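You operate a simulated robot arm through the tools that you are given. There is no shell and no other tool. Be economical: measure what you need, move in short steps, check, and stop when the job is done.

Carry out the task below with a simulated two-armed robot. There is one attempt and no reset: what you move stays moved.

## Task
Put the tin marked wax on the steel deck beside the seamer away on the middle shelf of green rack.

Only the result counts: the job must be done as asked and must still hold three seconds after the hand-in. Knocking over, shifting, dropping, spilling or breaking anything else fails it.

## Robot
Two 7-joint arms with two-finger parallel grippers on one trunk, on a base that drives. Base frame: it is fixed to the floor where the robot stands at the start and does not move with it; the origin is under the middle of the robot, x ahead of it, y to its left, z up. Readings come in mm, degrees, newtons and seconds.
The left shoulder is at the start at [70, 134, 1051], the right one opposite. Places, roughly: middle shelf of green rack [4000, 500, 1000]. Payload 1.57 kg a hand.
The tool frame of a hand sits at the grasp point between the pads (the TCP): z along the fingers, y along the line on which they close. The tips reach 30 mm beyond it. Largest opening 80 mm; finger width 17, thickness 12; the body of the gripper, 40 by 82 mm, starts 80 mm behind the TCP.
Orientation is that of the tool frame in the base frame, as a unit quaternion [w, x, y, z]. With the fingers straight down and closing along the base's y, the tool's x points along the base's -x, its y along +y and its z along -z.

## Interface
- The arms move only by the tool arm_command. It takes "left_commands", "right_commands" or both (then of equal length, played together; a hand with none holds still); each is a list that holds one entry, the list of rows, each a list of 7 numbers: the turn, a rotation vector about the base's x, y, z in degrees, then the shift along the base's x, y, z in mm, then the finger opening in mm, from 0 to 80. In form: [[[ax, ay, az, tx, ty, tz, jaw], ...]]. A call has 1 to 10 rows; each row shifts and turns the commanded pose from where the row before left it. A row lasts 0.2 s, in which the tool goes at most 50 mm and 8.6 degrees; a call with a longer step from one row to the next is refused whole, and so is a gripper value outside its range. Where a pose cannot be reached the arm comes as near as it can. A force on the tool above 40 N (or 10 N above the force at the start of the call, whichever is more), or a blocked arm, ends the call early, and 0.2 s more pass. Each finger travels about 153 mm/s and halts on what it meets, pressing with about 35 N; the grip force reading is that of the motor and also rises with nothing between the fingers. The clock runs only during rows and for 0.2 s after the last one: add rows that do not move to give the fingers time. The reply holds the time, the measured pose of the TCP, the force on the tool along the base axes, the opening and the grip force, in the units named above and with some noise, and new pictures: "pictures" is both (left out), scene, wrist or none (wrist: the cameras of the hands that moved).
- Cameras (640 x 400 px; columns grow to the right, rows downward): "scene" is now at [133.3, 44.1, 1292.7]; the picture's right is [0.36, -0.93, 0.00], its down [-0.42, -0.16, -0.89] and it looks along [0.83, 0.32, -0.45] (base axes); focal length 254 px, centre (320, 200). "left" rides on the left gripper at [-32, 0, -78] in its tool frame; the picture's right is [0.00, -1.00, 0.00], its down [0.97, 0.00, -0.24] and it looks along [0.24, 0.00, 0.97] (tool axes); focal length 218 px, centre (320, 200). "right" rides on the right gripper at [-32, 0, -78] in its tool frame; the picture's right is [0.00, -1.00, 0.00], its down [0.97, 0.00, -0.24] and it looks along [0.24, 0.00, 0.97] (tool axes); focal length 218 px, centre (320, 200). There is no depth. A picture from a camera that has moved, and an enlarged one, comes with that camera's place and axes in the base frame and with its lens. The place of the scene camera against the robot may be out by one fixed shift of up to 12 mm in any direction.
- raise_lower(by): slides the trunk up (or, below 0, down) by that many mm; the arms and the scene camera ride with it, the base frame stays. It gives what a move gives, with no picture.
- drive_base(legs): drives the robot by 1 to 6 legs, each [ahead, left, turn to the left] in mm, mm and degrees, along the robot's own axes; the way and the turn of a leg run together, so that a leg with both is an arc; at most 1500 mm and 180 degrees a leg. The arms and the cameras ride along, it lands a little off, and it stops where it bumps. It gives what a move gives, and a new picture of the scene camera.
- head_to(pan, tilt): turns the head with the scene camera to pan (to the left, within 86 degrees either way) and tilt (down, from -29 to 69), counted from straight ahead of the robot. It gives what a move gives, and a new picture of the scene camera.
- enlarge(camera, box): a new picture of the part [left, top, right, bottom] of that camera's present view, enlarged. It takes no simulated time.
- close_job(): hands the job in; it is judged then, once.

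Go step by step. Nothing tells you exact positions but the pictures and the camera data: compare them with the known pose of the tool, close in by small moves and look again before you grip or let go. The budget is 120 turns and 170 pictures, counting those below and the enlarged ones. Unless the task says otherwise, let go and move clear before handing in, and close with one line.

The tools are called as name(argument=value, ...) on one line, values as JSON. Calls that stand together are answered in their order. arm_command: Moves the arms, as the interface text tells. Its arguments: {"type":"object","properties":{"left_commands":{"type":"array"},"right_commands":{"type":"array"},"pictures":{"type":"string","enum":["both","scene","wrist","none"]}},"required":[]} The other tools are called the same way: raise_lower (by) slides the trunk up or down; drive_base (legs) drives the base; head_to (pan, tilt) turns the head that bears the scene camera; enlarge (camera, box) takes an enlarged picture of a part of a camera's view; close_job () hands the job in.

At the start:

```text
time: 0.0
left_tcp_pos: [359.3, 269.7, 1000.3]
left_ee_rot: [0.001, -0.001, 1.0, 0.0]
left_force: [0.2, -1.1, -0.4]
left_finger_gap: 79.8
left_finger_force: 0.2
right_tcp_pos: [465.0, -39.7, 1146.2]
right_ee_rot: [0.002, 0.001, 1.0, 0.0]
right_force: [1.0, -0.6, -0.5]
right_finger_gap: 80.0
right_finger_force: 0.1
trunk travel left (down, up): [-625.0, 315.0]
robot x, y, heading: [-0.4, -0.1, 0.2]
head pan, tilt: [21.2, 26.9]
```

scene: 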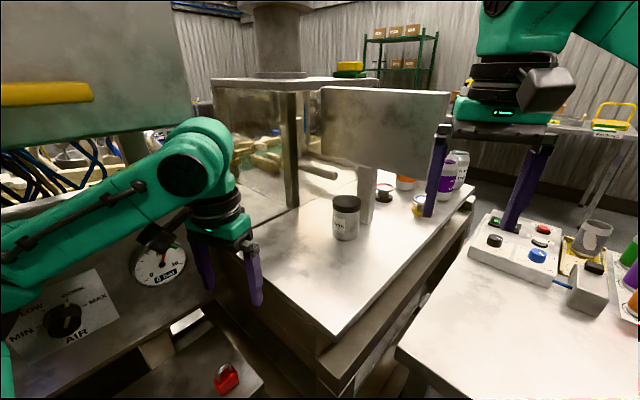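
right: 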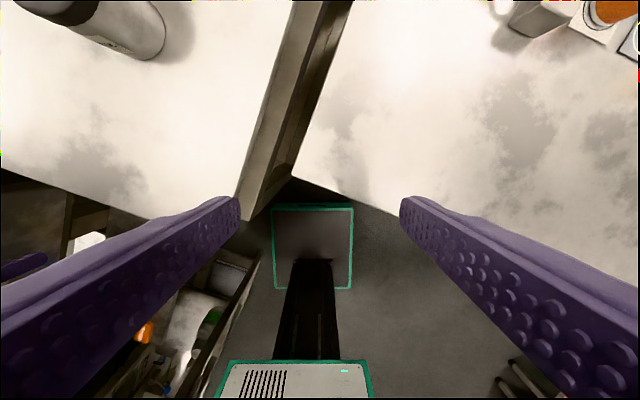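
left: 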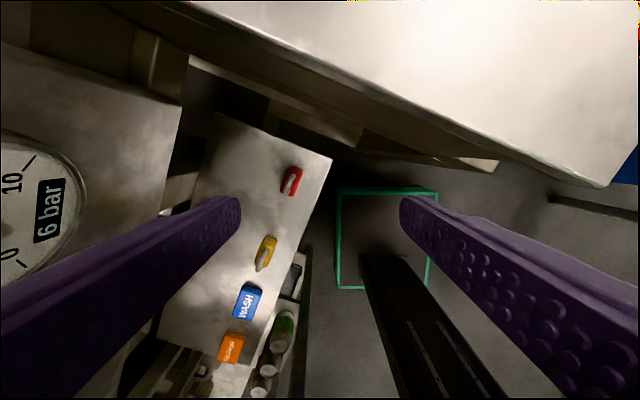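

I see a steel deck with a small grey tin near a post, and a green rack in the background. I'll enlarge to read labels.

enlarge(camera="scene", box=[300, 150, 480, 260])

enlarge(camera="scene", box=[320, 10, 460, 100])

```text
3.56 times, centred on (390, 205) of scene
camera zoom: at [133.3, 44.1, 1292.7], right [0.36, -0.93, 0.0], down [-0.42, -0.16, -0.89], along [0.83, 0.32, -0.45], focal length 903 px, centre (71, 182)
```

zoom: 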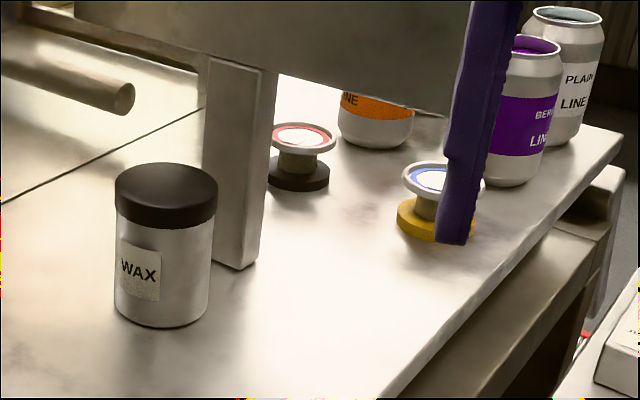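

```text
4.44 times, centred on (390, 55) of scene
camera zoom: at [133.3, 44.1, 1292.7], right [0.36, -0.93, 0.0], down [-0.42, -0.16, -0.89], along [0.83, 0.32, -0.45], focal length 1128 px, centre (9, 844)
```

zoom: 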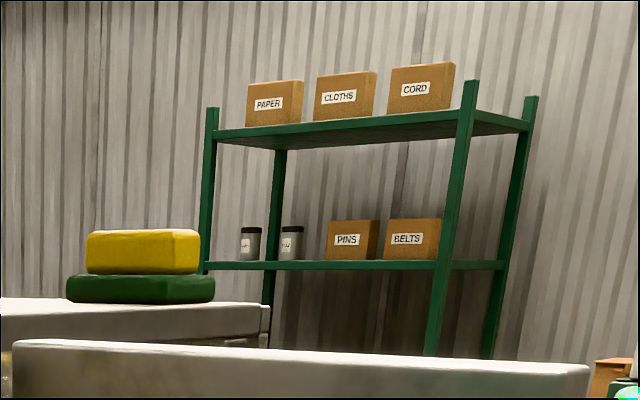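

The WAX tin stands at about (616,165,950), 62 mm wide and 88 mm tall, with the seamer post just behind it. I'll look around for a drive path first.

head_to(pan=-50, tilt=25)

head_to(pan=75, tilt=25)

head_to(pan=0, tilt=50)

head_to(pan=0, tilt=10)

```text
time: 1.4
left_tcp_pos: [359.4, 269.6, 999.6]
left_ee_rot: [-0.001, 0.0, 1.0, 0.0]
left_force: [0.4, 0.0, -0.5]
left_finger_gap: 80.1
left_finger_force: 0.1
right_tcp_pos: [464.2, -40.2, 1145.7]
right_ee_rot: [0.001, 0.001, 1.0, 0.001]
right_force: [-0.2, 0.1, 0.0]
right_finger_gap: 79.9
right_finger_force: 0.1
trunk travel left (down, up): [-625.0, 315.0]
robot x, y, heading: [-0.6, 5.3, 0.2]
head pan, tilt: [-50.0, 25.0]
camera scene: at [107.2, -59.5, 1295.8], right [-0.77, -0.64, 0.0], down [-0.27, 0.32, -0.91], along [0.58, -0.69, -0.42], focal length 254 px, centre (320, 200)
```

scene: 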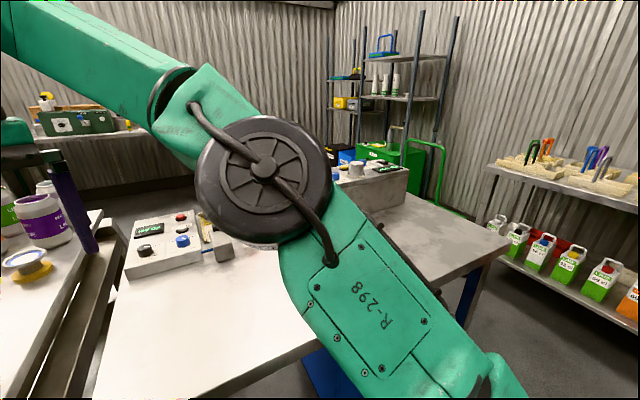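

```text
time: 3.5
left_tcp_pos: [359.8, 269.0, 1000.6]
left_ee_rot: [0.0, -0.001, 1.0, 0.0]
left_force: [-0.2, 0.2, 1.0]
left_finger_gap: 80.0
left_finger_force: 0.0
right_tcp_pos: [464.9, -39.5, 1147.3]
right_ee_rot: [0.001, 0.0, 1.0, 0.001]
right_force: [0.2, 0.6, -0.5]
right_finger_gap: 80.1
right_finger_force: 0.2
trunk travel left (down, up): [-625.0, 315.0]
robot x, y, heading: [2.1, 0.7, 0.4]
head pan, tilt: [75.0, 25.0]
camera scene: at [71.8, 100.0, 1295.8], right [0.97, -0.26, 0.0], down [-0.11, -0.41, -0.91], along [0.23, 0.88, -0.42], focal length 254 px, centre (320, 200)
```

scene: 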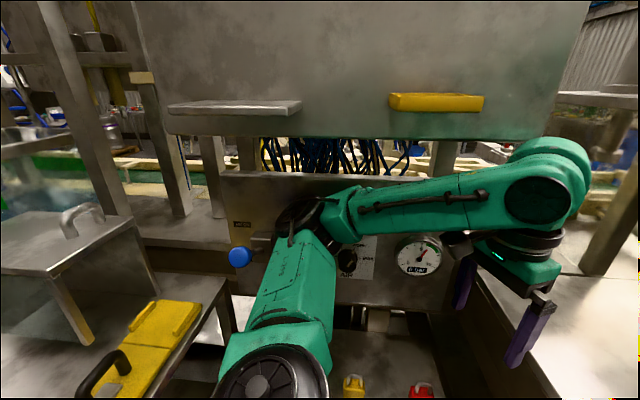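

```text
time: 5.0
left_tcp_pos: [359.1, 269.7, 999.4]
left_ee_rot: [0.0, 0.0, 1.0, 0.0]
left_force: [-0.3, -0.7, -0.2]
left_finger_gap: 79.8
left_finger_force: 0.0
right_tcp_pos: [464.4, -39.9, 1145.6]
right_ee_rot: [0.0, 0.001, 1.0, 0.001]
right_force: [-1.1, 0.0, 1.1]
right_finger_gap: 79.9
right_finger_force: 0.1
trunk travel left (down, up): [-625.0, 315.0]
robot x, y, heading: [-2.3, -0.4, -0.0]
head pan, tilt: [0.0, 50.0]
camera scene: at [124.9, 11.1, 1258.3], right [0.0, -1.0, 0.0], down [-0.77, 0.0, -0.64], along [0.64, 0.0, -0.77], focal length 254 px, centre (320, 200)
```

scene: 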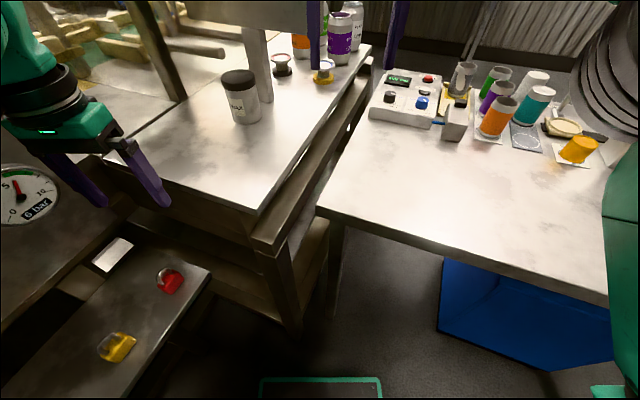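

```text
time: 6.0
left_tcp_pos: [359.6, 269.2, 1000.3]
left_ee_rot: [0.0, -0.001, 1.0, -0.001]
left_force: [-0.6, 0.4, -0.1]
left_finger_gap: 79.7
left_finger_force: 0.1
right_tcp_pos: [465.3, -39.7, 1146.8]
right_ee_rot: [0.0, 0.001, 1.0, 0.0]
right_force: [0.3, 0.3, 0.4]
right_finger_gap: 79.9
right_finger_force: 0.1
trunk travel left (down, up): [-625.0, 315.0]
robot x, y, heading: [0.1, -0.2, 0.1]
head pan, tilt: [0.0, 10.0]
camera scene: at [140.9, 11.0, 1320.1], right [0.0, -1.0, 0.0], down [-0.17, 0.0, -0.98], along [0.98, 0.0, -0.17], focal length 254 px, centre (320, 200)
```

scene: 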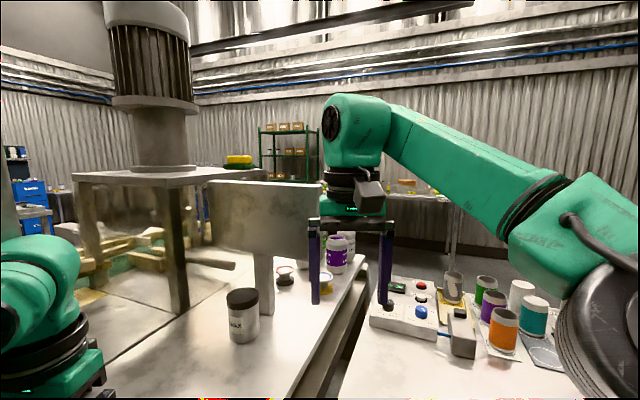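

Path options seem to be around the right side of the right table. First I grip the tin: I tilt the left hand to point forward and slightly down, above the deck.

arm_command(left_commands=[[[0, -8, 0, 0, 0, 20, 80], [0, -8, 0, 0, -5, 20, 80], [0, -8, 0, 5, -10, 15, 80], [0, -8, 0, 10, -15, 5, 80], [0, -8, 0, 15, -15, 0, 80], [0, -8, 0, 20, -15, 0, 80], [0, -8, 0, 20, -15, 0, 80], [0, -8, 0, 20, -15, 0, 80], [0, -6, 0, 20, -15, 0, 80], [0, 0, 0, 0, 0, 0, 80]]])

head_to(pan=20, tilt=35)

```text
time: 8.2
left_tcp_pos: [496.5, 175.8, 1085.7]
left_ee_rot: [0.554, -0.008, 0.832, 0.03]
left_force: [-1.2, 0.0, -0.5]
left_finger_gap: 79.7
left_finger_force: 0.0
left hand out of reach, approached as far as the arm can: row 5, 6
right_tcp_pos: [463.3, -40.0, 1146.9]
right_ee_rot: [0.001, 0.0, 1.0, 0.001]
right_force: [0.2, 0.5, 0.3]
right_finger_gap: 80.1
right_finger_force: 0.0
trunk travel left (down, up): [-625.0, 315.0]
robot x, y, heading: [-0.1, 1.0, 0.1]
head pan, tilt: [0.0, 10.0]
camera scene: at [139.6, 11.1, 1320.3], right [0.0, -1.0, 0.0], down [-0.17, 0.0, -0.98], along [0.98, 0.0, -0.17], focal length 254 px, centre (320, 200)
camera left: at [435.7, 170.2, 1145.2], right [0.05, -1.0, -0.04], down [-0.6, 0.01, -0.8], along [0.8, 0.06, -0.59], focal length 218 px, centre (320, 200)
```

scene: 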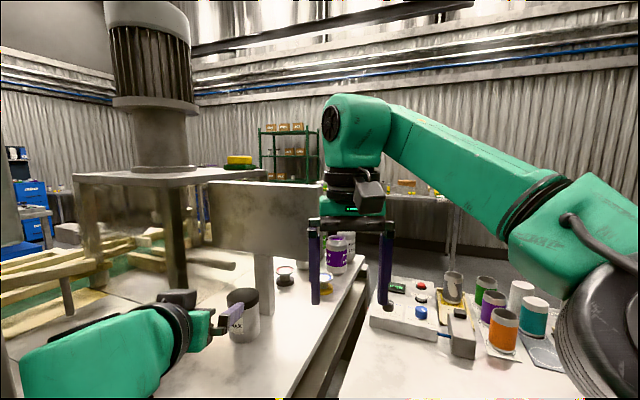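
left: 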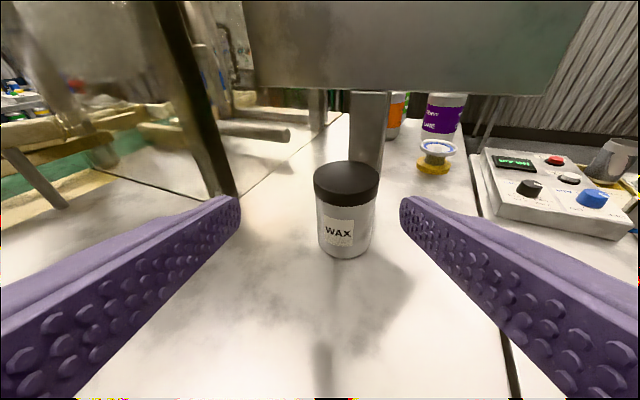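

```text
time: 9.1
left_tcp_pos: [496.8, 175.8, 1085.5]
left_ee_rot: [0.553, -0.007, 0.833, 0.029]
left_force: [-0.3, 0.8, -0.1]
left_finger_gap: 80.0
left_finger_force: 0.0
right_tcp_pos: [464.8, -39.4, 1145.6]
right_ee_rot: [0.001, 0.0, 1.0, 0.001]
right_force: [-0.2, -0.8, 0.1]
right_finger_gap: 80.0
right_finger_force: 0.0
trunk travel left (down, up): [-625.0, 315.0]
robot x, y, heading: [1.2, 1.1, 0.1]
head pan, tilt: [20.0, 35.0]
camera scene: at [130.7, 41.0, 1280.1], right [0.34, -0.94, 0.0], down [-0.54, -0.2, -0.82], along [0.77, 0.28, -0.57], focal length 254 px, centre (320, 200)
```

scene: 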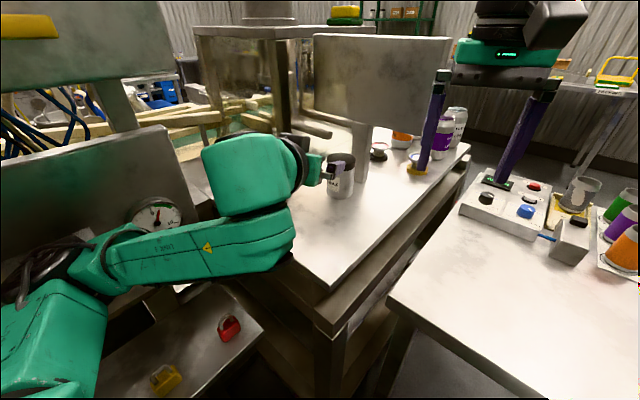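

Wrist camera places the tin axis near (609,159), top about z 1045. I lower to grip height and straighten the yaw, still short of the tin.

arm_command(left_commands=[[[0, 0, -1.5, 0, -8, -20, 80], [0, 0, -1.5, 0, -8, -20, 80], [0, 0, -0.5, 0, 0, -20, 80], [0, 0, 0, 0, 0, -22, 80], [0, 0, 0, 0, 0, 0, 80]]])

```text
time: 10.3
left_tcp_pos: [496.6, 160.2, 1004.3]
left_ee_rot: [0.554, 0.018, 0.832, 0.013]
left_force: [0.3, -0.1, 1.0]
left_finger_gap: 79.9
left_finger_force: 0.0
right_tcp_pos: [463.8, -40.3, 1145.5]
right_ee_rot: [0.001, 0.001, 1.0, 0.001]
right_force: [-0.3, -0.1, 0.0]
right_finger_gap: 80.4
right_finger_force: 0.1
trunk travel left (down, up): [-625.0, 315.0]
robot x, y, heading: [0.7, -0.8, 0.1]
head pan, tilt: [20.0, 35.0]
camera scene: at [130.6, 40.9, 1280.0], right [0.34, -0.94, 0.0], down [-0.54, -0.2, -0.82], along [0.77, 0.28, -0.57], focal length 254 px, centre (320, 200)
camera left: at [436.2, 157.8, 1064.4], right [-0.02, -1.0, -0.04], down [-0.6, 0.04, -0.8], along [0.8, 0.01, -0.6], focal length 218 px, centre (320, 200)
```

scene: 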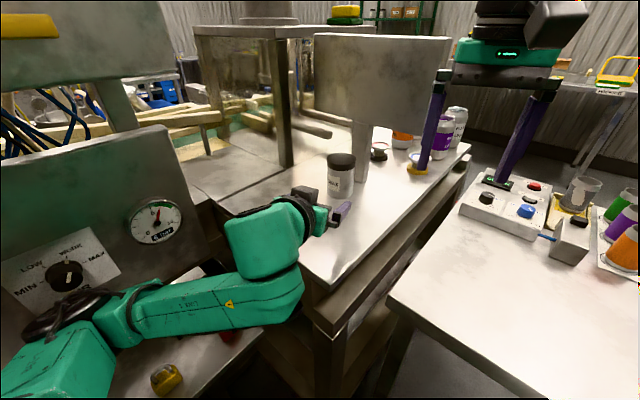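
left: 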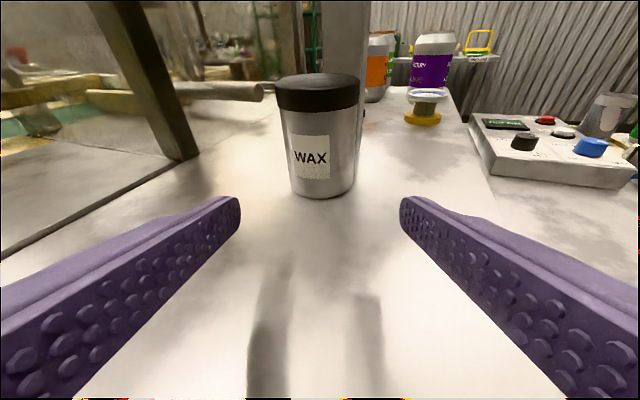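

Tin axis is at about (613,156), and the hand is well aligned. I correct the slight roll and advance around the tin at z ≈ 990.

arm_command(left_commands=[[[-1.2, 0, 0, 20, -2, -7, 80], [-1.1, 0, 0, 20, -2, -7, 80], [0, 0, 0, 20, 0, 0, 80], [0, 0, 0, 15, 0, 0, 80], [0, 0, 0, 0, 0, 0, 80]]])

```text
time: 11.5
left_tcp_pos: [572.9, 155.9, 989.3]
left_ee_rot: [0.554, 0.007, 0.833, -0.005]
left_force: [-1.3, -0.2, 1.1]
left_finger_gap: 80.0
left_finger_force: 0.1
right_tcp_pos: [464.5, -40.1, 1146.6]
right_ee_rot: [0.0, 0.0, 1.0, 0.0]
right_force: [1.3, 0.9, -0.6]
right_finger_gap: 79.9
right_finger_force: 0.0
trunk travel left (down, up): [-625.0, 315.0]
robot x, y, heading: [-1.0, -0.8, -0.0]
head pan, tilt: [20.0, 35.0]
camera scene: at [130.3, 41.2, 1280.1], right [0.34, -0.94, 0.0], down [-0.54, -0.2, -0.82], along [0.77, 0.28, -0.57], focal length 254 px, centre (320, 200)
camera left: at [512.7, 155.9, 1048.6], right [-0.02, -1.0, 0.0], down [-0.6, 0.01, -0.8], along [0.8, -0.01, -0.6], focal length 218 px, centre (320, 200)
```

scene: 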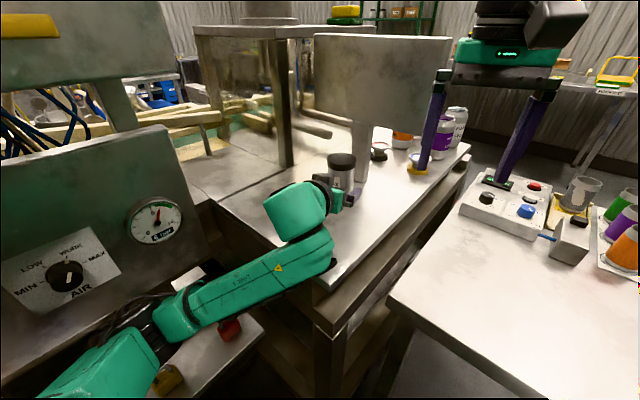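
left: 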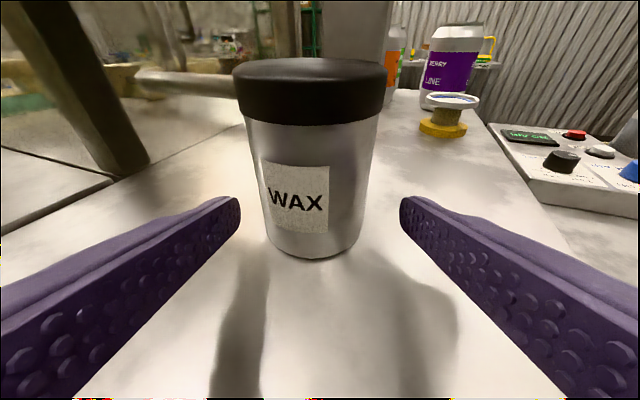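

Width comparison of the two views gives the axis at about (613,159), lid 63 mm. I advance the last 40 mm.

arm_command(left_commands=[[[0, 0, 0, 10, 3, 0, 80], [0, 0, 0, 10, 0, 0, 80], [0, 0, 0, 10, 0, 0, 80], [0, 0, 0, 9, 0, 0, 80], [0, 0, 0, 0, 0, 0, 80]]])

```text
time: 12.7
left_tcp_pos: [610.8, 156.1, 987.5]
left_ee_rot: [0.555, 0.007, 0.832, -0.004]
left_force: [-0.8, 0.4, 4.2]
left_finger_gap: 80.0
left_finger_force: 0.1
right_tcp_pos: [463.9, -40.4, 1146.2]
right_ee_rot: [0.001, 0.001, 1.0, 0.001]
right_force: [-0.7, 0.4, -0.1]
right_finger_gap: 80.1
right_finger_force: 0.0
trunk travel left (down, up): [-625.0, 315.0]
robot x, y, heading: [-1.1, 0.7, -0.1]
head pan, tilt: [20.0, 35.0]
camera scene: at [129.6, 40.9, 1280.2], right [0.34, -0.94, 0.0], down [-0.54, -0.2, -0.82], along [0.77, 0.28, -0.57], focal length 254 px, centre (320, 200)
camera left: at [549.6, 156.9, 1047.5], right [-0.01, -1.0, 0.0], down [-0.59, 0.01, -0.8], along [0.8, -0.01, -0.59], focal length 218 px, centre (320, 200)
```

scene: 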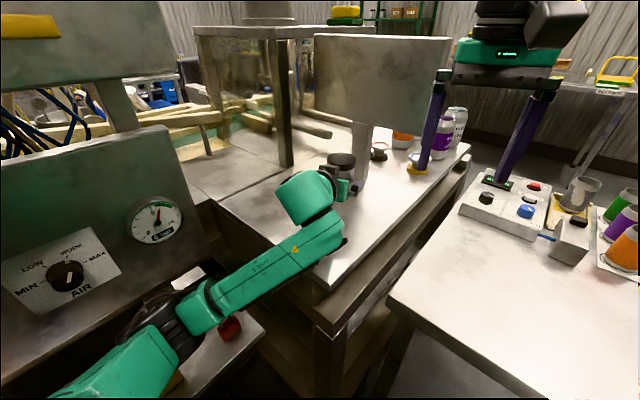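
left: 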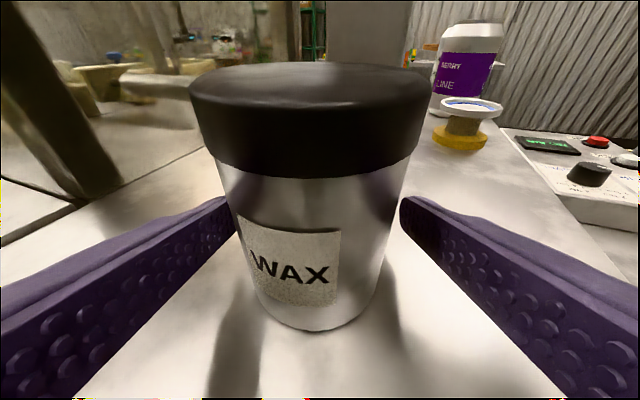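

A small upward force suggests the forearm just brushes the deck, so I lift a few mm, centre, and check before closing.

arm_command(left_commands=[[[0, 0, 0, 0, 3, 6, 80], [0, 0, 0, 1, 0, 0, 80], [0, 0, 0, 0, 0, 0, 80]]], pictures="wrist")

enlarge(camera="scene", box=[220, 130, 400, 330])

```text
time: 13.5
left_tcp_pos: [610.6, 159.8, 993.1]
left_ee_rot: [0.554, 0.006, 0.832, -0.004]
left_force: [-0.2, -0.8, 0.1]
left_finger_gap: 80.0
left_finger_force: 0.1
right_tcp_pos: [464.6, -40.3, 1145.4]
right_ee_rot: [0.001, 0.001, 1.0, 0.001]
right_force: [-0.3, -0.4, 0.9]
right_finger_gap: 80.1
right_finger_force: 0.1
trunk travel left (down, up): [-625.0, 315.0]
robot x, y, heading: [-1.3, 1.0, -0.0]
head pan, tilt: [20.0, 35.0]
camera left: at [551.6, 160.6, 1053.2], right [-0.02, -1.0, 0.0], down [-0.6, 0.01, -0.8], along [0.8, -0.01, -0.6], focal length 218 px, centre (320, 200)
```

left: 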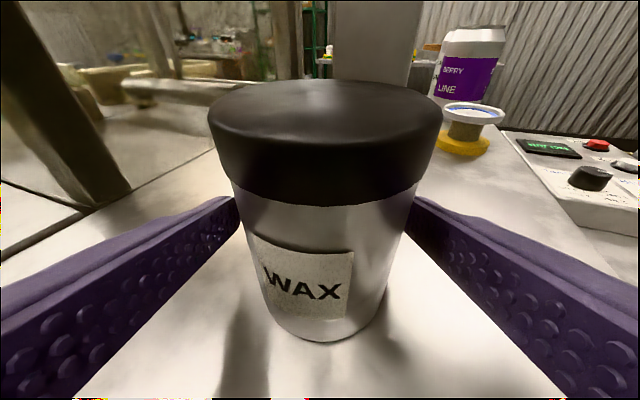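

```text
2.00 times, centred on (310, 230) of scene
camera zoom: at [130.9, 41.1, 1280.0], right [0.34, -0.94, 0.0], down [-0.54, -0.2, -0.82], along [0.77, 0.28, -0.57], focal length 508 px, centre (340, 140)
```

zoom: 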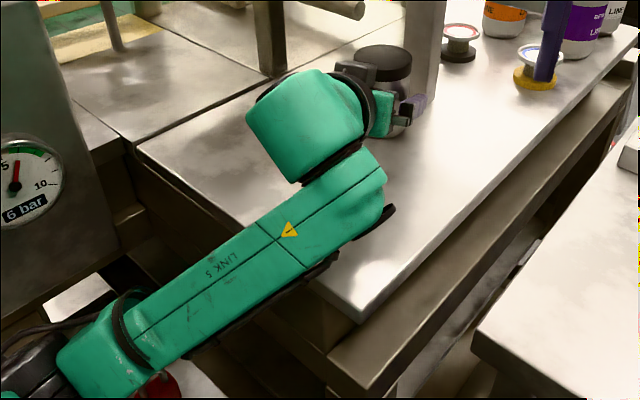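

Force has cleared and the tin is centred between the fingers. Closing.

arm_command(left_commands=[[[0, 0, 0, 2, 0, 0, 66], [0, 0, 0, 0, 0, 0, 60], [0, 0, 0, 0, 0, 0, 50], [0, 0, 0, 0, 0, 0, 40], [0, 0, 0, 0, 0, 0, 40]]], pictures="wrist")

```text
time: 14.7
left_tcp_pos: [613.7, 160.8, 994.5]
left_ee_rot: [0.555, 0.007, 0.832, -0.004]
left_force: [-0.1, -0.6, 1.7]
left_finger_gap: 60.7
left_finger_force: 35.1
right_tcp_pos: [465.3, -39.8, 1146.8]
right_ee_rot: [0.001, 0.001, 1.0, 0.001]
right_force: [0.3, 0.9, -0.6]
right_finger_gap: 79.9
right_finger_force: 0.0
trunk travel left (down, up): [-625.0, 315.0]
robot x, y, heading: [1.4, 1.9, -0.2]
head pan, tilt: [20.0, 35.0]
camera left: at [553.3, 160.7, 1054.2], right [-0.01, -1.0, 0.0], down [-0.6, 0.01, -0.8], along [0.8, -0.01, -0.6], focal length 218 px, centre (320, 200)
```

left: 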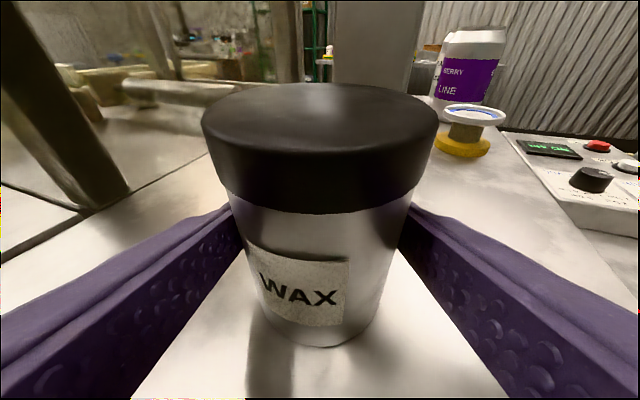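

Gripped at 60.7 mm. Lifting straight up.

arm_command(left_commands=[[[0, 0, 0, 0, 0, 10, 40], [0, 0, 0, 0, 0, 20, 40], [0, 0, 0, 0, 0, 20, 40], [0, 0, 0, -10, 0, 20, 40], [0, 0, 0, -20, 0, 10, 40], [0, 0, 0, -20, 0, 0, 40], [0, 0, 0, 0, 0, 0, 40]]])

```text
time: 16.3
left_tcp_pos: [564.1, 160.4, 1075.1]
left_ee_rot: [0.554, 0.006, 0.832, -0.004]
left_force: [-0.7, 0.4, -1.0]
left_finger_gap: 60.3
left_finger_force: 35.0
right_tcp_pos: [466.3, -39.1, 1145.5]
right_ee_rot: [0.0, 0.001, 1.0, 0.001]
right_force: [0.2, -0.2, 0.1]
right_finger_gap: 80.0
right_finger_force: 0.0
trunk travel left (down, up): [-625.0, 315.0]
robot x, y, heading: [0.0, 3.5, -0.2]
head pan, tilt: [20.0, 35.0]
camera scene: at [131.2, 41.1, 1280.0], right [0.34, -0.94, 0.0], down [-0.54, -0.2, -0.82], along [0.77, 0.28, -0.57], focal length 254 px, centre (320, 200)
camera left: at [502.9, 161.2, 1136.1], right [-0.02, -1.0, 0.0], down [-0.6, 0.01, -0.8], along [0.8, -0.01, -0.6], focal length 218 px, centre (320, 200)
```

scene: 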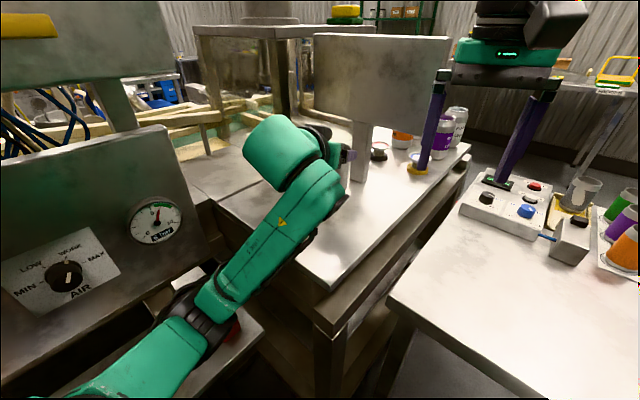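
left: 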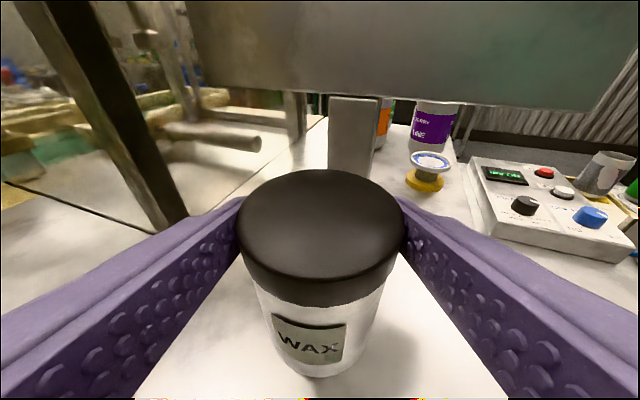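

The tin appears to have slipped down about 38 mm in the grip (lid now at pad height) yet it hangs upright. I wait and check whether it is still slipping.

arm_command(left_commands=[[[0, 0, 0, 0, 0, 0, 0], [0, 0, 0, 0, 0, 0, 0], [0, 0, 0, 0, 0, 0, 0]]], pictures="wrist")

enlarge(camera="scene", box=[290, 110, 410, 210])

```text
time: 17.1
left_tcp_pos: [562.8, 160.0, 1075.9]
left_ee_rot: [0.554, 0.006, 0.832, -0.004]
left_force: [1.0, 0.5, -1.6]
left_finger_gap: 60.3
left_finger_force: 35.4
right_tcp_pos: [465.5, -40.4, 1145.4]
right_ee_rot: [0.001, 0.0, 1.0, 0.001]
right_force: [0.2, -0.4, 0.5]
right_finger_gap: 80.0
right_finger_force: 0.0
trunk travel left (down, up): [-625.0, 315.0]
robot x, y, heading: [-0.8, -1.1, -0.3]
head pan, tilt: [20.0, 35.0]
camera left: at [502.8, 161.3, 1136.1], right [-0.02, -1.0, 0.0], down [-0.6, 0.01, -0.8], along [0.8, -0.01, -0.6], focal length 218 px, centre (320, 200)
```

left: 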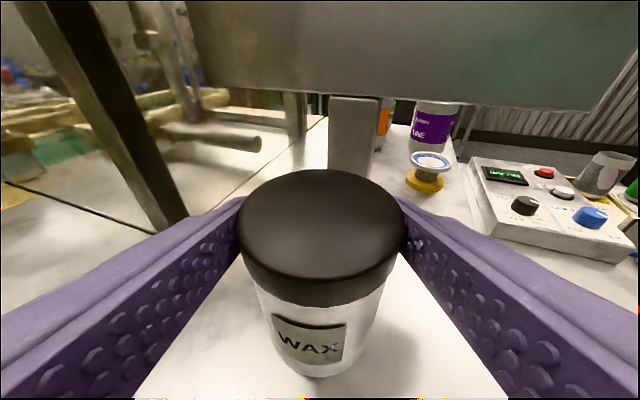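

```text
4.00 times, centred on (350, 160) of scene
camera zoom: at [130.9, 41.1, 1280.0], right [0.34, -0.94, 0.0], down [-0.54, -0.2, -0.82], along [0.77, 0.28, -0.57], focal length 1015 px, centre (200, 360)
```

zoom: 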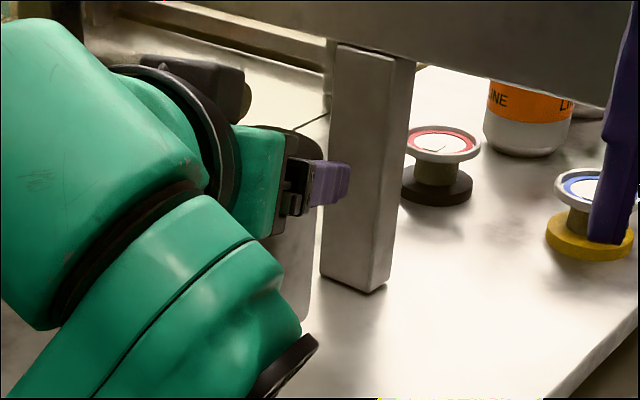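

Stable now, gripped by the lid and hanging upright. I raise the trunk for clearance, then pull both hands in for travel.

raise_lower(by=150)

arm_command(left_commands=[[[0, 0, 0, -15, 5, 0, 0], [0, 0, 0, -20, 5, 0, 0], [0, 0, 0, -20, 5, 0, 0], [0, 0, 0, -20, 5, 0, 0], [0, 0, 0, -20, 5, 0, 0], [0, 0, 0, -15, 5, 0, 0]]], right_commands=[[[0, 0, 0, -20, -20, 0, 80], [0, 0, 0, -20, -20, 0, 80], [0, 0, 0, -20, -20, 0, 80], [0, 0, 0, -20, -20, 0, 80], [0, 0, 0, -20, -20, 0, 80], [0, 0, 0, -20, -20, 0, 80]]])

```text
time: 18.9
left_tcp_pos: [563.8, 159.9, 1226.3]
left_ee_rot: [0.554, 0.007, 0.833, -0.004]
left_force: [-0.3, -0.3, -1.3]
left_finger_gap: 60.3
left_finger_force: 35.2
right_tcp_pos: [465.5, -39.5, 1296.5]
right_ee_rot: [0.0, 0.001, 1.0, 0.0]
right_force: [0.5, -0.1, -0.3]
right_finger_gap: 80.0
right_finger_force: 0.0
trunk travel left (down, up): [-775.0, 165.0]
robot x, y, heading: [-0.5, -2.3, 0.1]
head pan, tilt: [20.0, 35.0]
```

```text
time: 20.3
left_tcp_pos: [450.7, 186.6, 1227.5]
left_ee_rot: [0.554, 0.007, 0.833, -0.002]
left_force: [0.0, 0.4, -1.1]
left_finger_gap: 60.2
left_finger_force: 35.3
right_tcp_pos: [341.9, -163.0, 1296.3]
right_ee_rot: [0.001, 0.0, 1.0, 0.002]
right_force: [-0.4, 0.2, -0.3]
right_finger_gap: 80.0
right_finger_force: 0.0
trunk travel left (down, up): [-775.0, 165.0]
robot x, y, heading: [1.7, 0.3, -0.0]
head pan, tilt: [20.0, 35.0]
camera scene: at [129.1, 36.6, 1430.3], right [0.34, -0.94, 0.0], down [-0.54, -0.19, -0.82], along [0.77, 0.28, -0.57], focal length 254 px, centre (320, 200)
camera right: at [373.8, -164.0, 1375.6], right [0.0, -1.0, 0.0], down [-0.97, 0.0, 0.24], along [-0.24, 0.0, -0.97], focal length 218 px, centre (320, 200)
camera left: at [389.8, 187.3, 1287.9], right [-0.01, -1.0, 0.0], down [-0.6, 0.01, -0.8], along [0.8, -0.01, -0.6], focal length 218 px, centre (320, 200)
```

scene: 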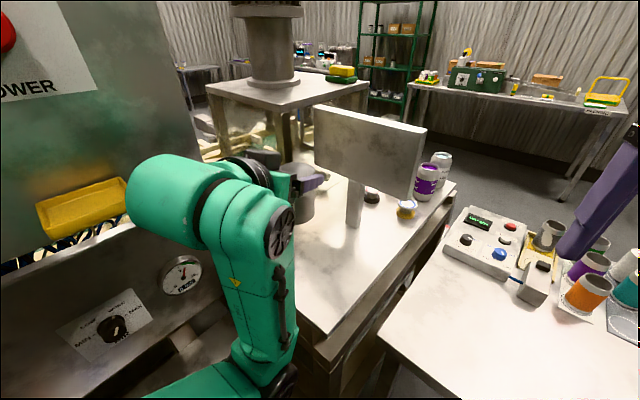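
right: 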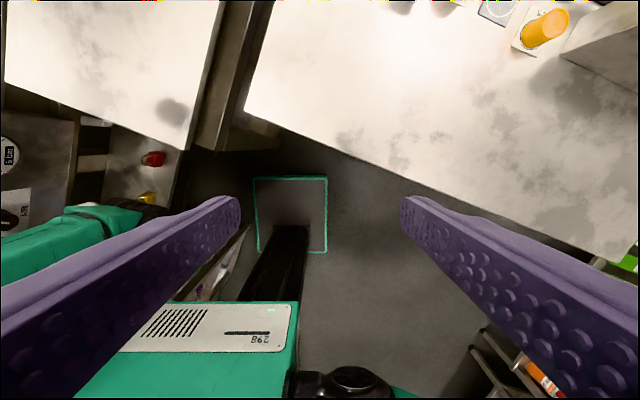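
left: 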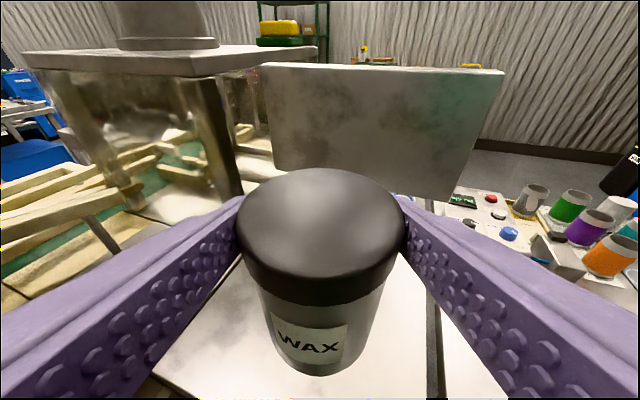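

The tin holds. Now I look right and ahead-right for the drive path.

head_to(pan=-86, tilt=35)

head_to(pan=-40, tilt=30)

```text
time: 22.1
left_tcp_pos: [452.6, 190.2, 1227.9]
left_ee_rot: [0.554, 0.007, 0.832, -0.004]
left_force: [0.1, 0.1, -1.6]
left_finger_gap: 60.5
left_finger_force: 34.9
right_tcp_pos: [344.2, -158.8, 1295.8]
right_ee_rot: [0.0, 0.001, 1.0, 0.0]
right_force: [-0.1, 0.4, 0.7]
right_finger_gap: 80.1
right_finger_force: 0.0
trunk travel left (down, up): [-775.0, 165.0]
robot x, y, heading: [-3.2, -1.4, -0.2]
head pan, tilt: [-85.9, 35.0]
camera scene: at [54.4, -77.0, 1430.0], right [-1.0, -0.07, 0.0], down [-0.04, 0.57, -0.82], along [0.06, -0.82, -0.57], focal length 254 px, centre (320, 200)
```

scene: 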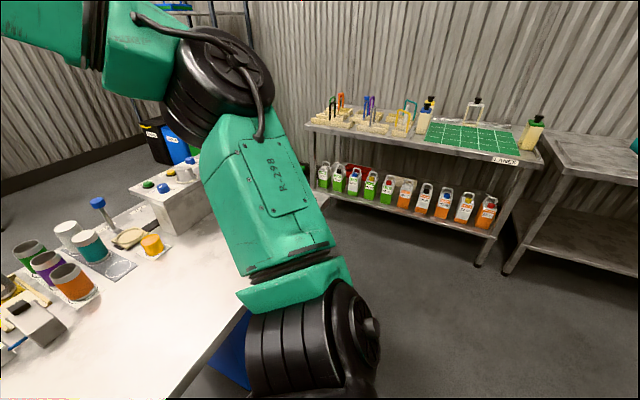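

```text
time: 23.2
left_tcp_pos: [452.2, 189.3, 1227.2]
left_ee_rot: [0.554, 0.006, 0.833, -0.004]
left_force: [0.1, -0.3, -1.1]
left_finger_gap: 60.6
left_finger_force: 36.0
right_tcp_pos: [345.8, -159.3, 1297.0]
right_ee_rot: [0.002, 0.0, 1.0, 0.001]
right_force: [0.5, 0.0, 0.4]
right_finger_gap: 80.0
right_finger_force: 0.1
trunk travel left (down, up): [-775.0, 165.0]
robot x, y, heading: [1.0, -2.2, 0.0]
head pan, tilt: [-40.0, 30.0]
camera scene: at [117.3, -47.3, 1437.8], right [-0.64, -0.77, 0.0], down [-0.38, 0.32, -0.87], along [0.66, -0.56, -0.5], focal length 254 px, centre (320, 200)
```

scene: 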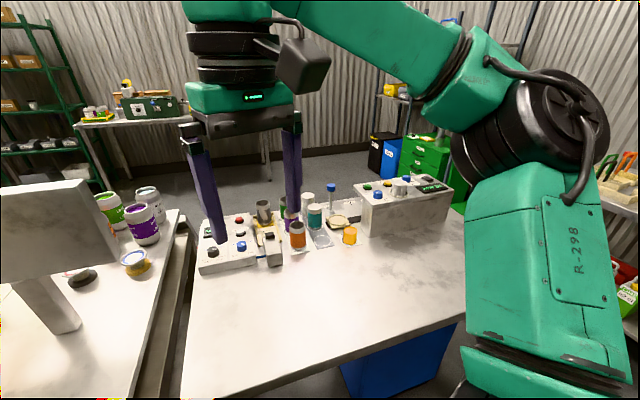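

Room furniture seems turned about -22°. The right aisle (between the table and the lance bench) is roughly 1 m wide, so I back off and align with the room first.

drive_base(legs=[[-250, 0, 0], [0, 0, -22]])

head_to(pan=-86, tilt=40)

```text
time: 26.2
left_tcp_pos: [242.5, 11.8, 1226.1]
left_ee_rot: [0.543, 0.16, 0.817, -0.107]
left_force: [-0.3, -0.3, -1.4]
left_finger_gap: 60.6
left_finger_force: 34.8
right_tcp_pos: [15.2, -272.9, 1296.9]
right_ee_rot: [0.0, 0.185, 0.983, 0.001]
right_force: [0.0, -0.5, 0.4]
right_finger_gap: 80.1
right_finger_force: 0.0
trunk travel left (down, up): [-775.0, 165.0]
robot x, y, heading: [-246.6, -1.1, -21.4]
head pan, tilt: [-40.0, 30.0]
camera scene: at [-159.4, -86.4, 1437.8], right [-0.88, -0.48, 0.0], down [-0.24, 0.44, -0.87], along [0.41, -0.76, -0.5], focal length 254 px, centre (320, 200)
```

scene: 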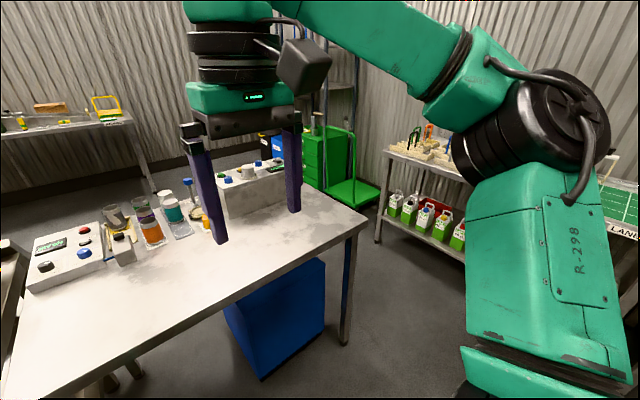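

```text
time: 27.3
left_tcp_pos: [243.0, 13.5, 1228.1]
left_ee_rot: [0.544, 0.161, 0.817, -0.107]
left_force: [-0.1, 0.6, -1.6]
left_finger_gap: 60.7
left_finger_force: 35.1
right_tcp_pos: [14.1, -273.8, 1296.6]
right_ee_rot: [0.001, 0.187, 0.982, 0.001]
right_force: [-0.1, 0.2, 0.0]
right_finger_gap: 80.0
right_finger_force: 0.1
trunk travel left (down, up): [-775.0, 165.0]
robot x, y, heading: [-247.3, 3.4, -21.1]
head pan, tilt: [-85.9, 40.0]
camera scene: at [-228.6, -88.7, 1422.5], right [-0.96, 0.3, 0.0], down [0.19, 0.61, -0.77], along [-0.23, -0.73, -0.64], focal length 254 px, centre (320, 200)
```

scene: 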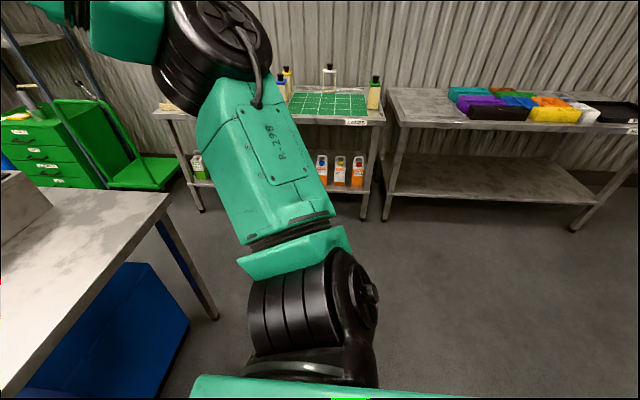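

The aisle runs between the table's right leg (v≈-780) and the bench (v≈-1650). I strafe right along the room's axis to its middle.

drive_base(legs=[[0, -1120, -1]])

head_to(pan=0, tilt=30)

```text
time: 33.0
left_tcp_pos: [-166.6, -1027.4, 1227.1]
left_ee_rot: [0.543, 0.163, 0.817, -0.108]
left_force: [-0.1, 0.0, -1.6]
left_finger_gap: 60.4
left_finger_force: 34.9
right_tcp_pos: [-397.3, -1312.5, 1297.5]
right_ee_rot: [0.0, 0.19, 0.982, 0.0]
right_force: [0.3, -1.0, -0.5]
right_finger_gap: 80.1
right_finger_force: 0.0
trunk travel left (down, up): [-775.0, 165.0]
robot x, y, heading: [-658.0, -1039.2, -22.1]
head pan, tilt: [-85.9, 40.0]
camera scene: at [-639.0, -1125.9, 1422.5], right [-0.95, 0.3, 0.0], down [0.2, 0.61, -0.77], along [-0.23, -0.73, -0.64], focal length 254 px, centre (320, 200)
```

scene: 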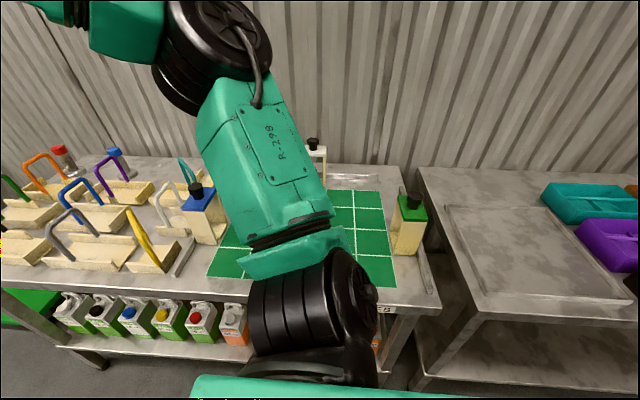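

```text
time: 34.6
left_tcp_pos: [-168.2, -1028.0, 1226.7]
left_ee_rot: [0.543, 0.163, 0.816, -0.108]
left_force: [-0.5, 0.3, -0.7]
left_finger_gap: 60.5
left_finger_force: 35.0
right_tcp_pos: [-397.7, -1313.3, 1297.9]
right_ee_rot: [0.0, 0.188, 0.982, 0.001]
right_force: [0.2, 0.0, 0.3]
right_finger_gap: 80.1
right_finger_force: 0.2
trunk travel left (down, up): [-775.0, 165.0]
robot x, y, heading: [-655.4, -1037.8, -21.7]
head pan, tilt: [0.0, 30.0]
camera scene: at [-529.3, -1079.0, 1437.8], right [-0.37, -0.93, 0.0], down [-0.46, 0.19, -0.87], along [0.8, -0.32, -0.5], focal length 254 px, centre (320, 200)
```

scene: 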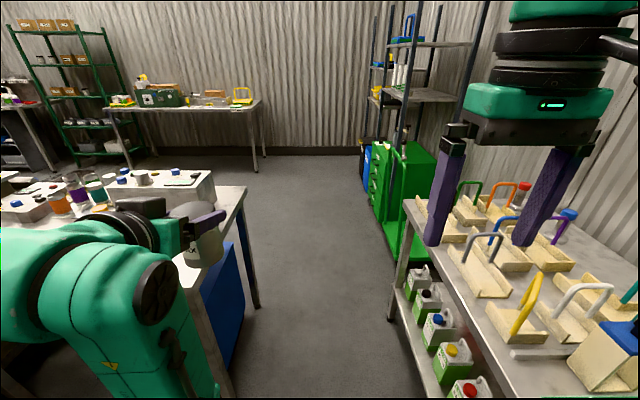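

The aisle ahead is clear (about 310 mm to the left table top, 350 mm to the bench on the right). I raise the trunk more for arm clearance and go ahead.

raise_lower(by=120)

drive_base(legs=[[600, -15, 0]])

```text
time: 36.1
left_tcp_pos: [-167.6, -1029.5, 1347.7]
left_ee_rot: [0.544, 0.164, 0.816, -0.109]
left_force: [0.2, -0.2, -1.4]
left_finger_gap: 60.6
left_finger_force: 34.9
right_tcp_pos: [-397.4, -1313.2, 1418.3]
right_ee_rot: [-0.001, 0.189, 0.982, 0.001]
right_force: [-0.2, 0.3, 0.1]
right_finger_gap: 80.0
right_finger_force: 0.0
trunk travel left (down, up): [-895.0, 45.0]
robot x, y, heading: [-659.9, -1037.1, -21.7]
head pan, tilt: [0.0, 30.0]
```

```text
time: 39.5
left_tcp_pos: [379.1, -1264.3, 1348.1]
left_ee_rot: [0.544, 0.164, 0.816, -0.109]
left_force: [0.1, -0.1, -1.7]
left_finger_gap: 60.6
left_finger_force: 34.9
right_tcp_pos: [149.2, -1548.3, 1417.9]
right_ee_rot: [0.0, 0.19, 0.982, 0.0]
right_force: [-0.3, 0.2, 0.4]
right_finger_gap: 80.0
right_finger_force: 0.1
trunk travel left (down, up): [-895.0, 45.0]
robot x, y, heading: [-110.7, -1273.5, -22.1]
head pan, tilt: [0.0, 30.0]
camera scene: at [16.8, -1314.3, 1558.0], right [-0.37, -0.93, 0.0], down [-0.46, 0.19, -0.87], along [0.8, -0.32, -0.5], focal length 254 px, centre (320, 200)
```

scene: 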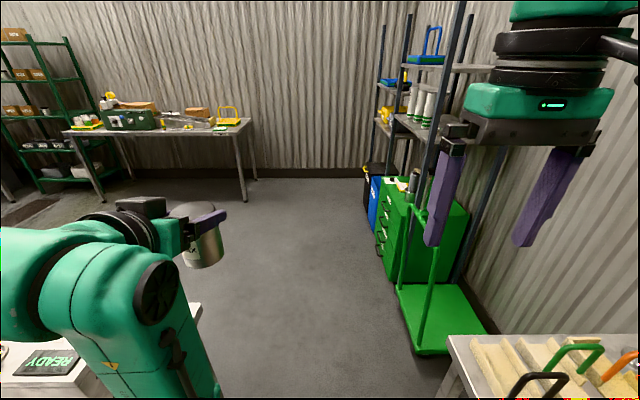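

Clear on both sides; continuing ahead.

drive_base(legs=[[1150, 0, 0]])

head_to(pan=60, tilt=25)

```text
time: 45.3
left_tcp_pos: [1449.5, -1679.2, 1346.1]
left_ee_rot: [0.544, 0.159, 0.817, -0.105]
left_force: [0.2, 0.1, -1.3]
left_finger_gap: 60.6
left_finger_force: 34.9
right_tcp_pos: [1224.1, -1966.6, 1418.4]
right_ee_rot: [0.001, 0.183, 0.983, 0.001]
right_force: [-0.2, 0.3, 0.6]
right_finger_gap: 80.1
right_finger_force: 0.0
trunk travel left (down, up): [-895.0, 45.0]
robot x, y, heading: [959.7, -1694.5, -21.0]
head pan, tilt: [0.0, 30.0]
camera scene: at [1088.8, -1734.0, 1557.9], right [-0.36, -0.93, 0.0], down [-0.47, 0.18, -0.87], along [0.81, -0.31, -0.5], focal length 254 px, centre (320, 200)
```

scene: 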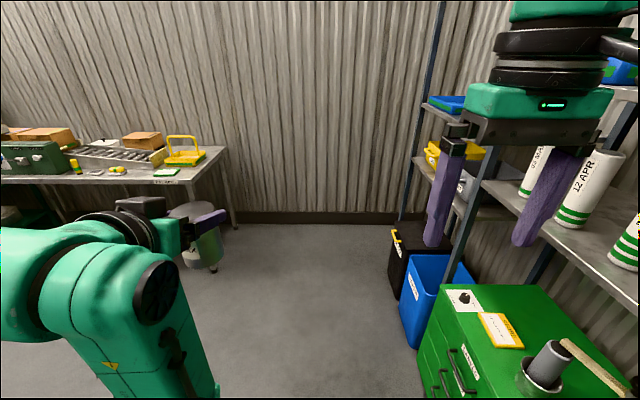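

```text
time: 46.6
left_tcp_pos: [1450.8, -1679.9, 1347.4]
left_ee_rot: [0.544, 0.158, 0.817, -0.105]
left_force: [0.2, 0.0, -1.5]
left_finger_gap: 60.6
left_finger_force: 35.1
right_tcp_pos: [1224.5, -1967.2, 1416.8]
right_ee_rot: [0.001, 0.183, 0.983, 0.001]
right_force: [0.5, 0.4, -0.2]
right_finger_gap: 80.0
right_finger_force: 0.1
trunk travel left (down, up): [-895.0, 45.0]
robot x, y, heading: [957.5, -1698.7, -21.2]
head pan, tilt: [60.0, 25.0]
camera scene: at [1077.0, -1644.1, 1565.8], right [0.63, -0.78, 0.0], down [-0.33, -0.27, -0.91], along [0.71, 0.57, -0.42], focal length 254 px, centre (320, 200)
```

scene: 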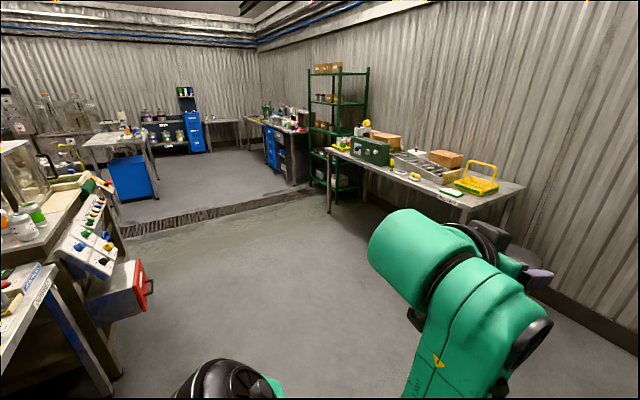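

The rack front is at about room coordinates u≈3350, v≈1620–2370. The open floor allows a diagonal move toward it.

drive_base(legs=[[600, 1000, -1], [200, 1000, 0]])

head_to(pan=40, tilt=30)

```text
time: 57.6
left_tcp_pos: [2930.4, -90.8, 1347.5]
left_ee_rot: [0.544, 0.161, 0.817, -0.106]
left_force: [-0.6, 0.6, -1.2]
left_finger_gap: 60.3
left_finger_force: 35.3
right_tcp_pos: [2703.2, -375.3, 1417.4]
right_ee_rot: [0.001, 0.186, 0.983, 0.0]
right_force: [-0.5, 0.0, 0.9]
right_finger_gap: 80.0
right_finger_force: 0.1
trunk travel left (down, up): [-895.0, 45.0]
robot x, y, heading: [2441.2, -105.4, -21.0]
head pan, tilt: [60.0, 25.0]
camera scene: at [2557.2, -53.3, 1565.9], right [0.62, -0.78, 0.0], down [-0.33, -0.26, -0.91], along [0.71, 0.57, -0.42], focal length 254 px, centre (320, 200)
```

scene: 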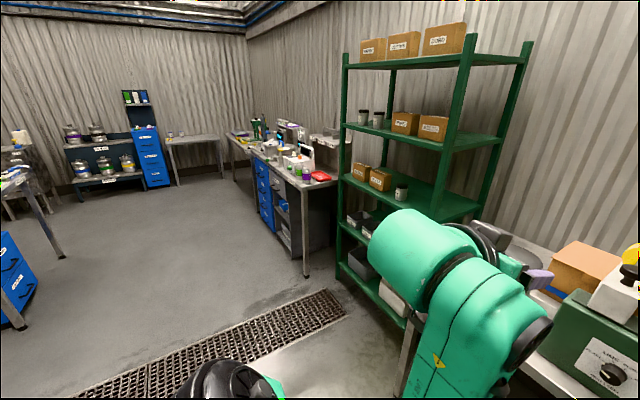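

```text
time: 58.4
left_tcp_pos: [2931.2, -90.5, 1346.2]
left_ee_rot: [0.544, 0.16, 0.817, -0.106]
left_force: [0.3, -0.4, -1.5]
left_finger_gap: 60.5
left_finger_force: 35.0
right_tcp_pos: [2703.4, -375.4, 1417.7]
right_ee_rot: [0.001, 0.186, 0.983, 0.001]
right_force: [-0.6, 0.3, -0.4]
right_finger_gap: 80.0
right_finger_force: 0.0
trunk travel left (down, up): [-895.0, 45.0]
robot x, y, heading: [2444.3, -105.4, -21.2]
head pan, tilt: [40.0, 30.0]
camera scene: at [2571.6, -80.6, 1557.8], right [0.32, -0.95, 0.0], down [-0.47, -0.16, -0.87], along [0.82, 0.28, -0.5], focal length 254 px, centre (320, 200)
```

scene: 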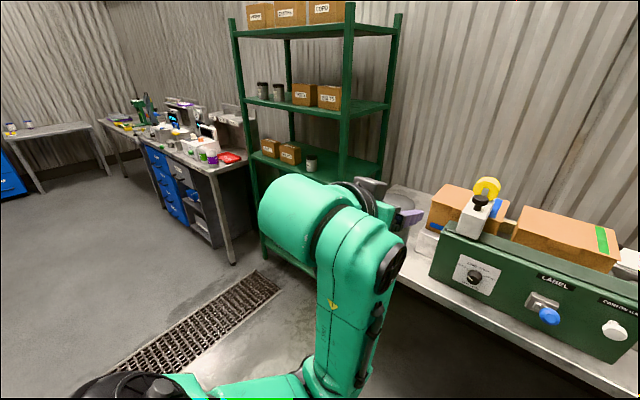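

The rack has five levels; the middle one is the third (z≈1000), with two boxes and one tin on it. Let me enlarge it.

enlarge(camera="scene", box=[220, 80, 420, 210])

```text
3.08 times, centred on (320, 145) of scene
camera zoom: at [2571.6, -80.6, 1557.8], right [0.32, -0.95, 0.0], down [-0.47, -0.16, -0.87], along [0.82, 0.28, -0.5], focal length 781 px, centre (320, 369)
```

zoom: 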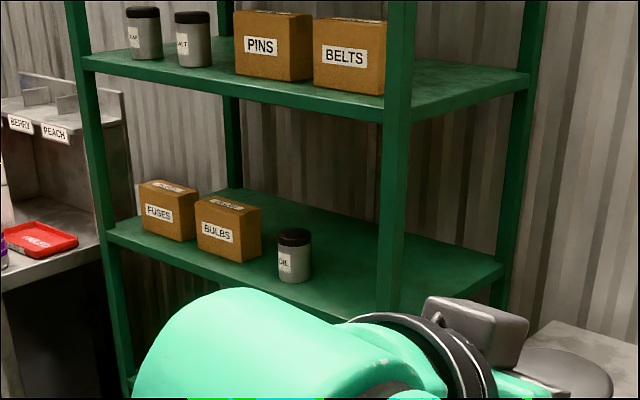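

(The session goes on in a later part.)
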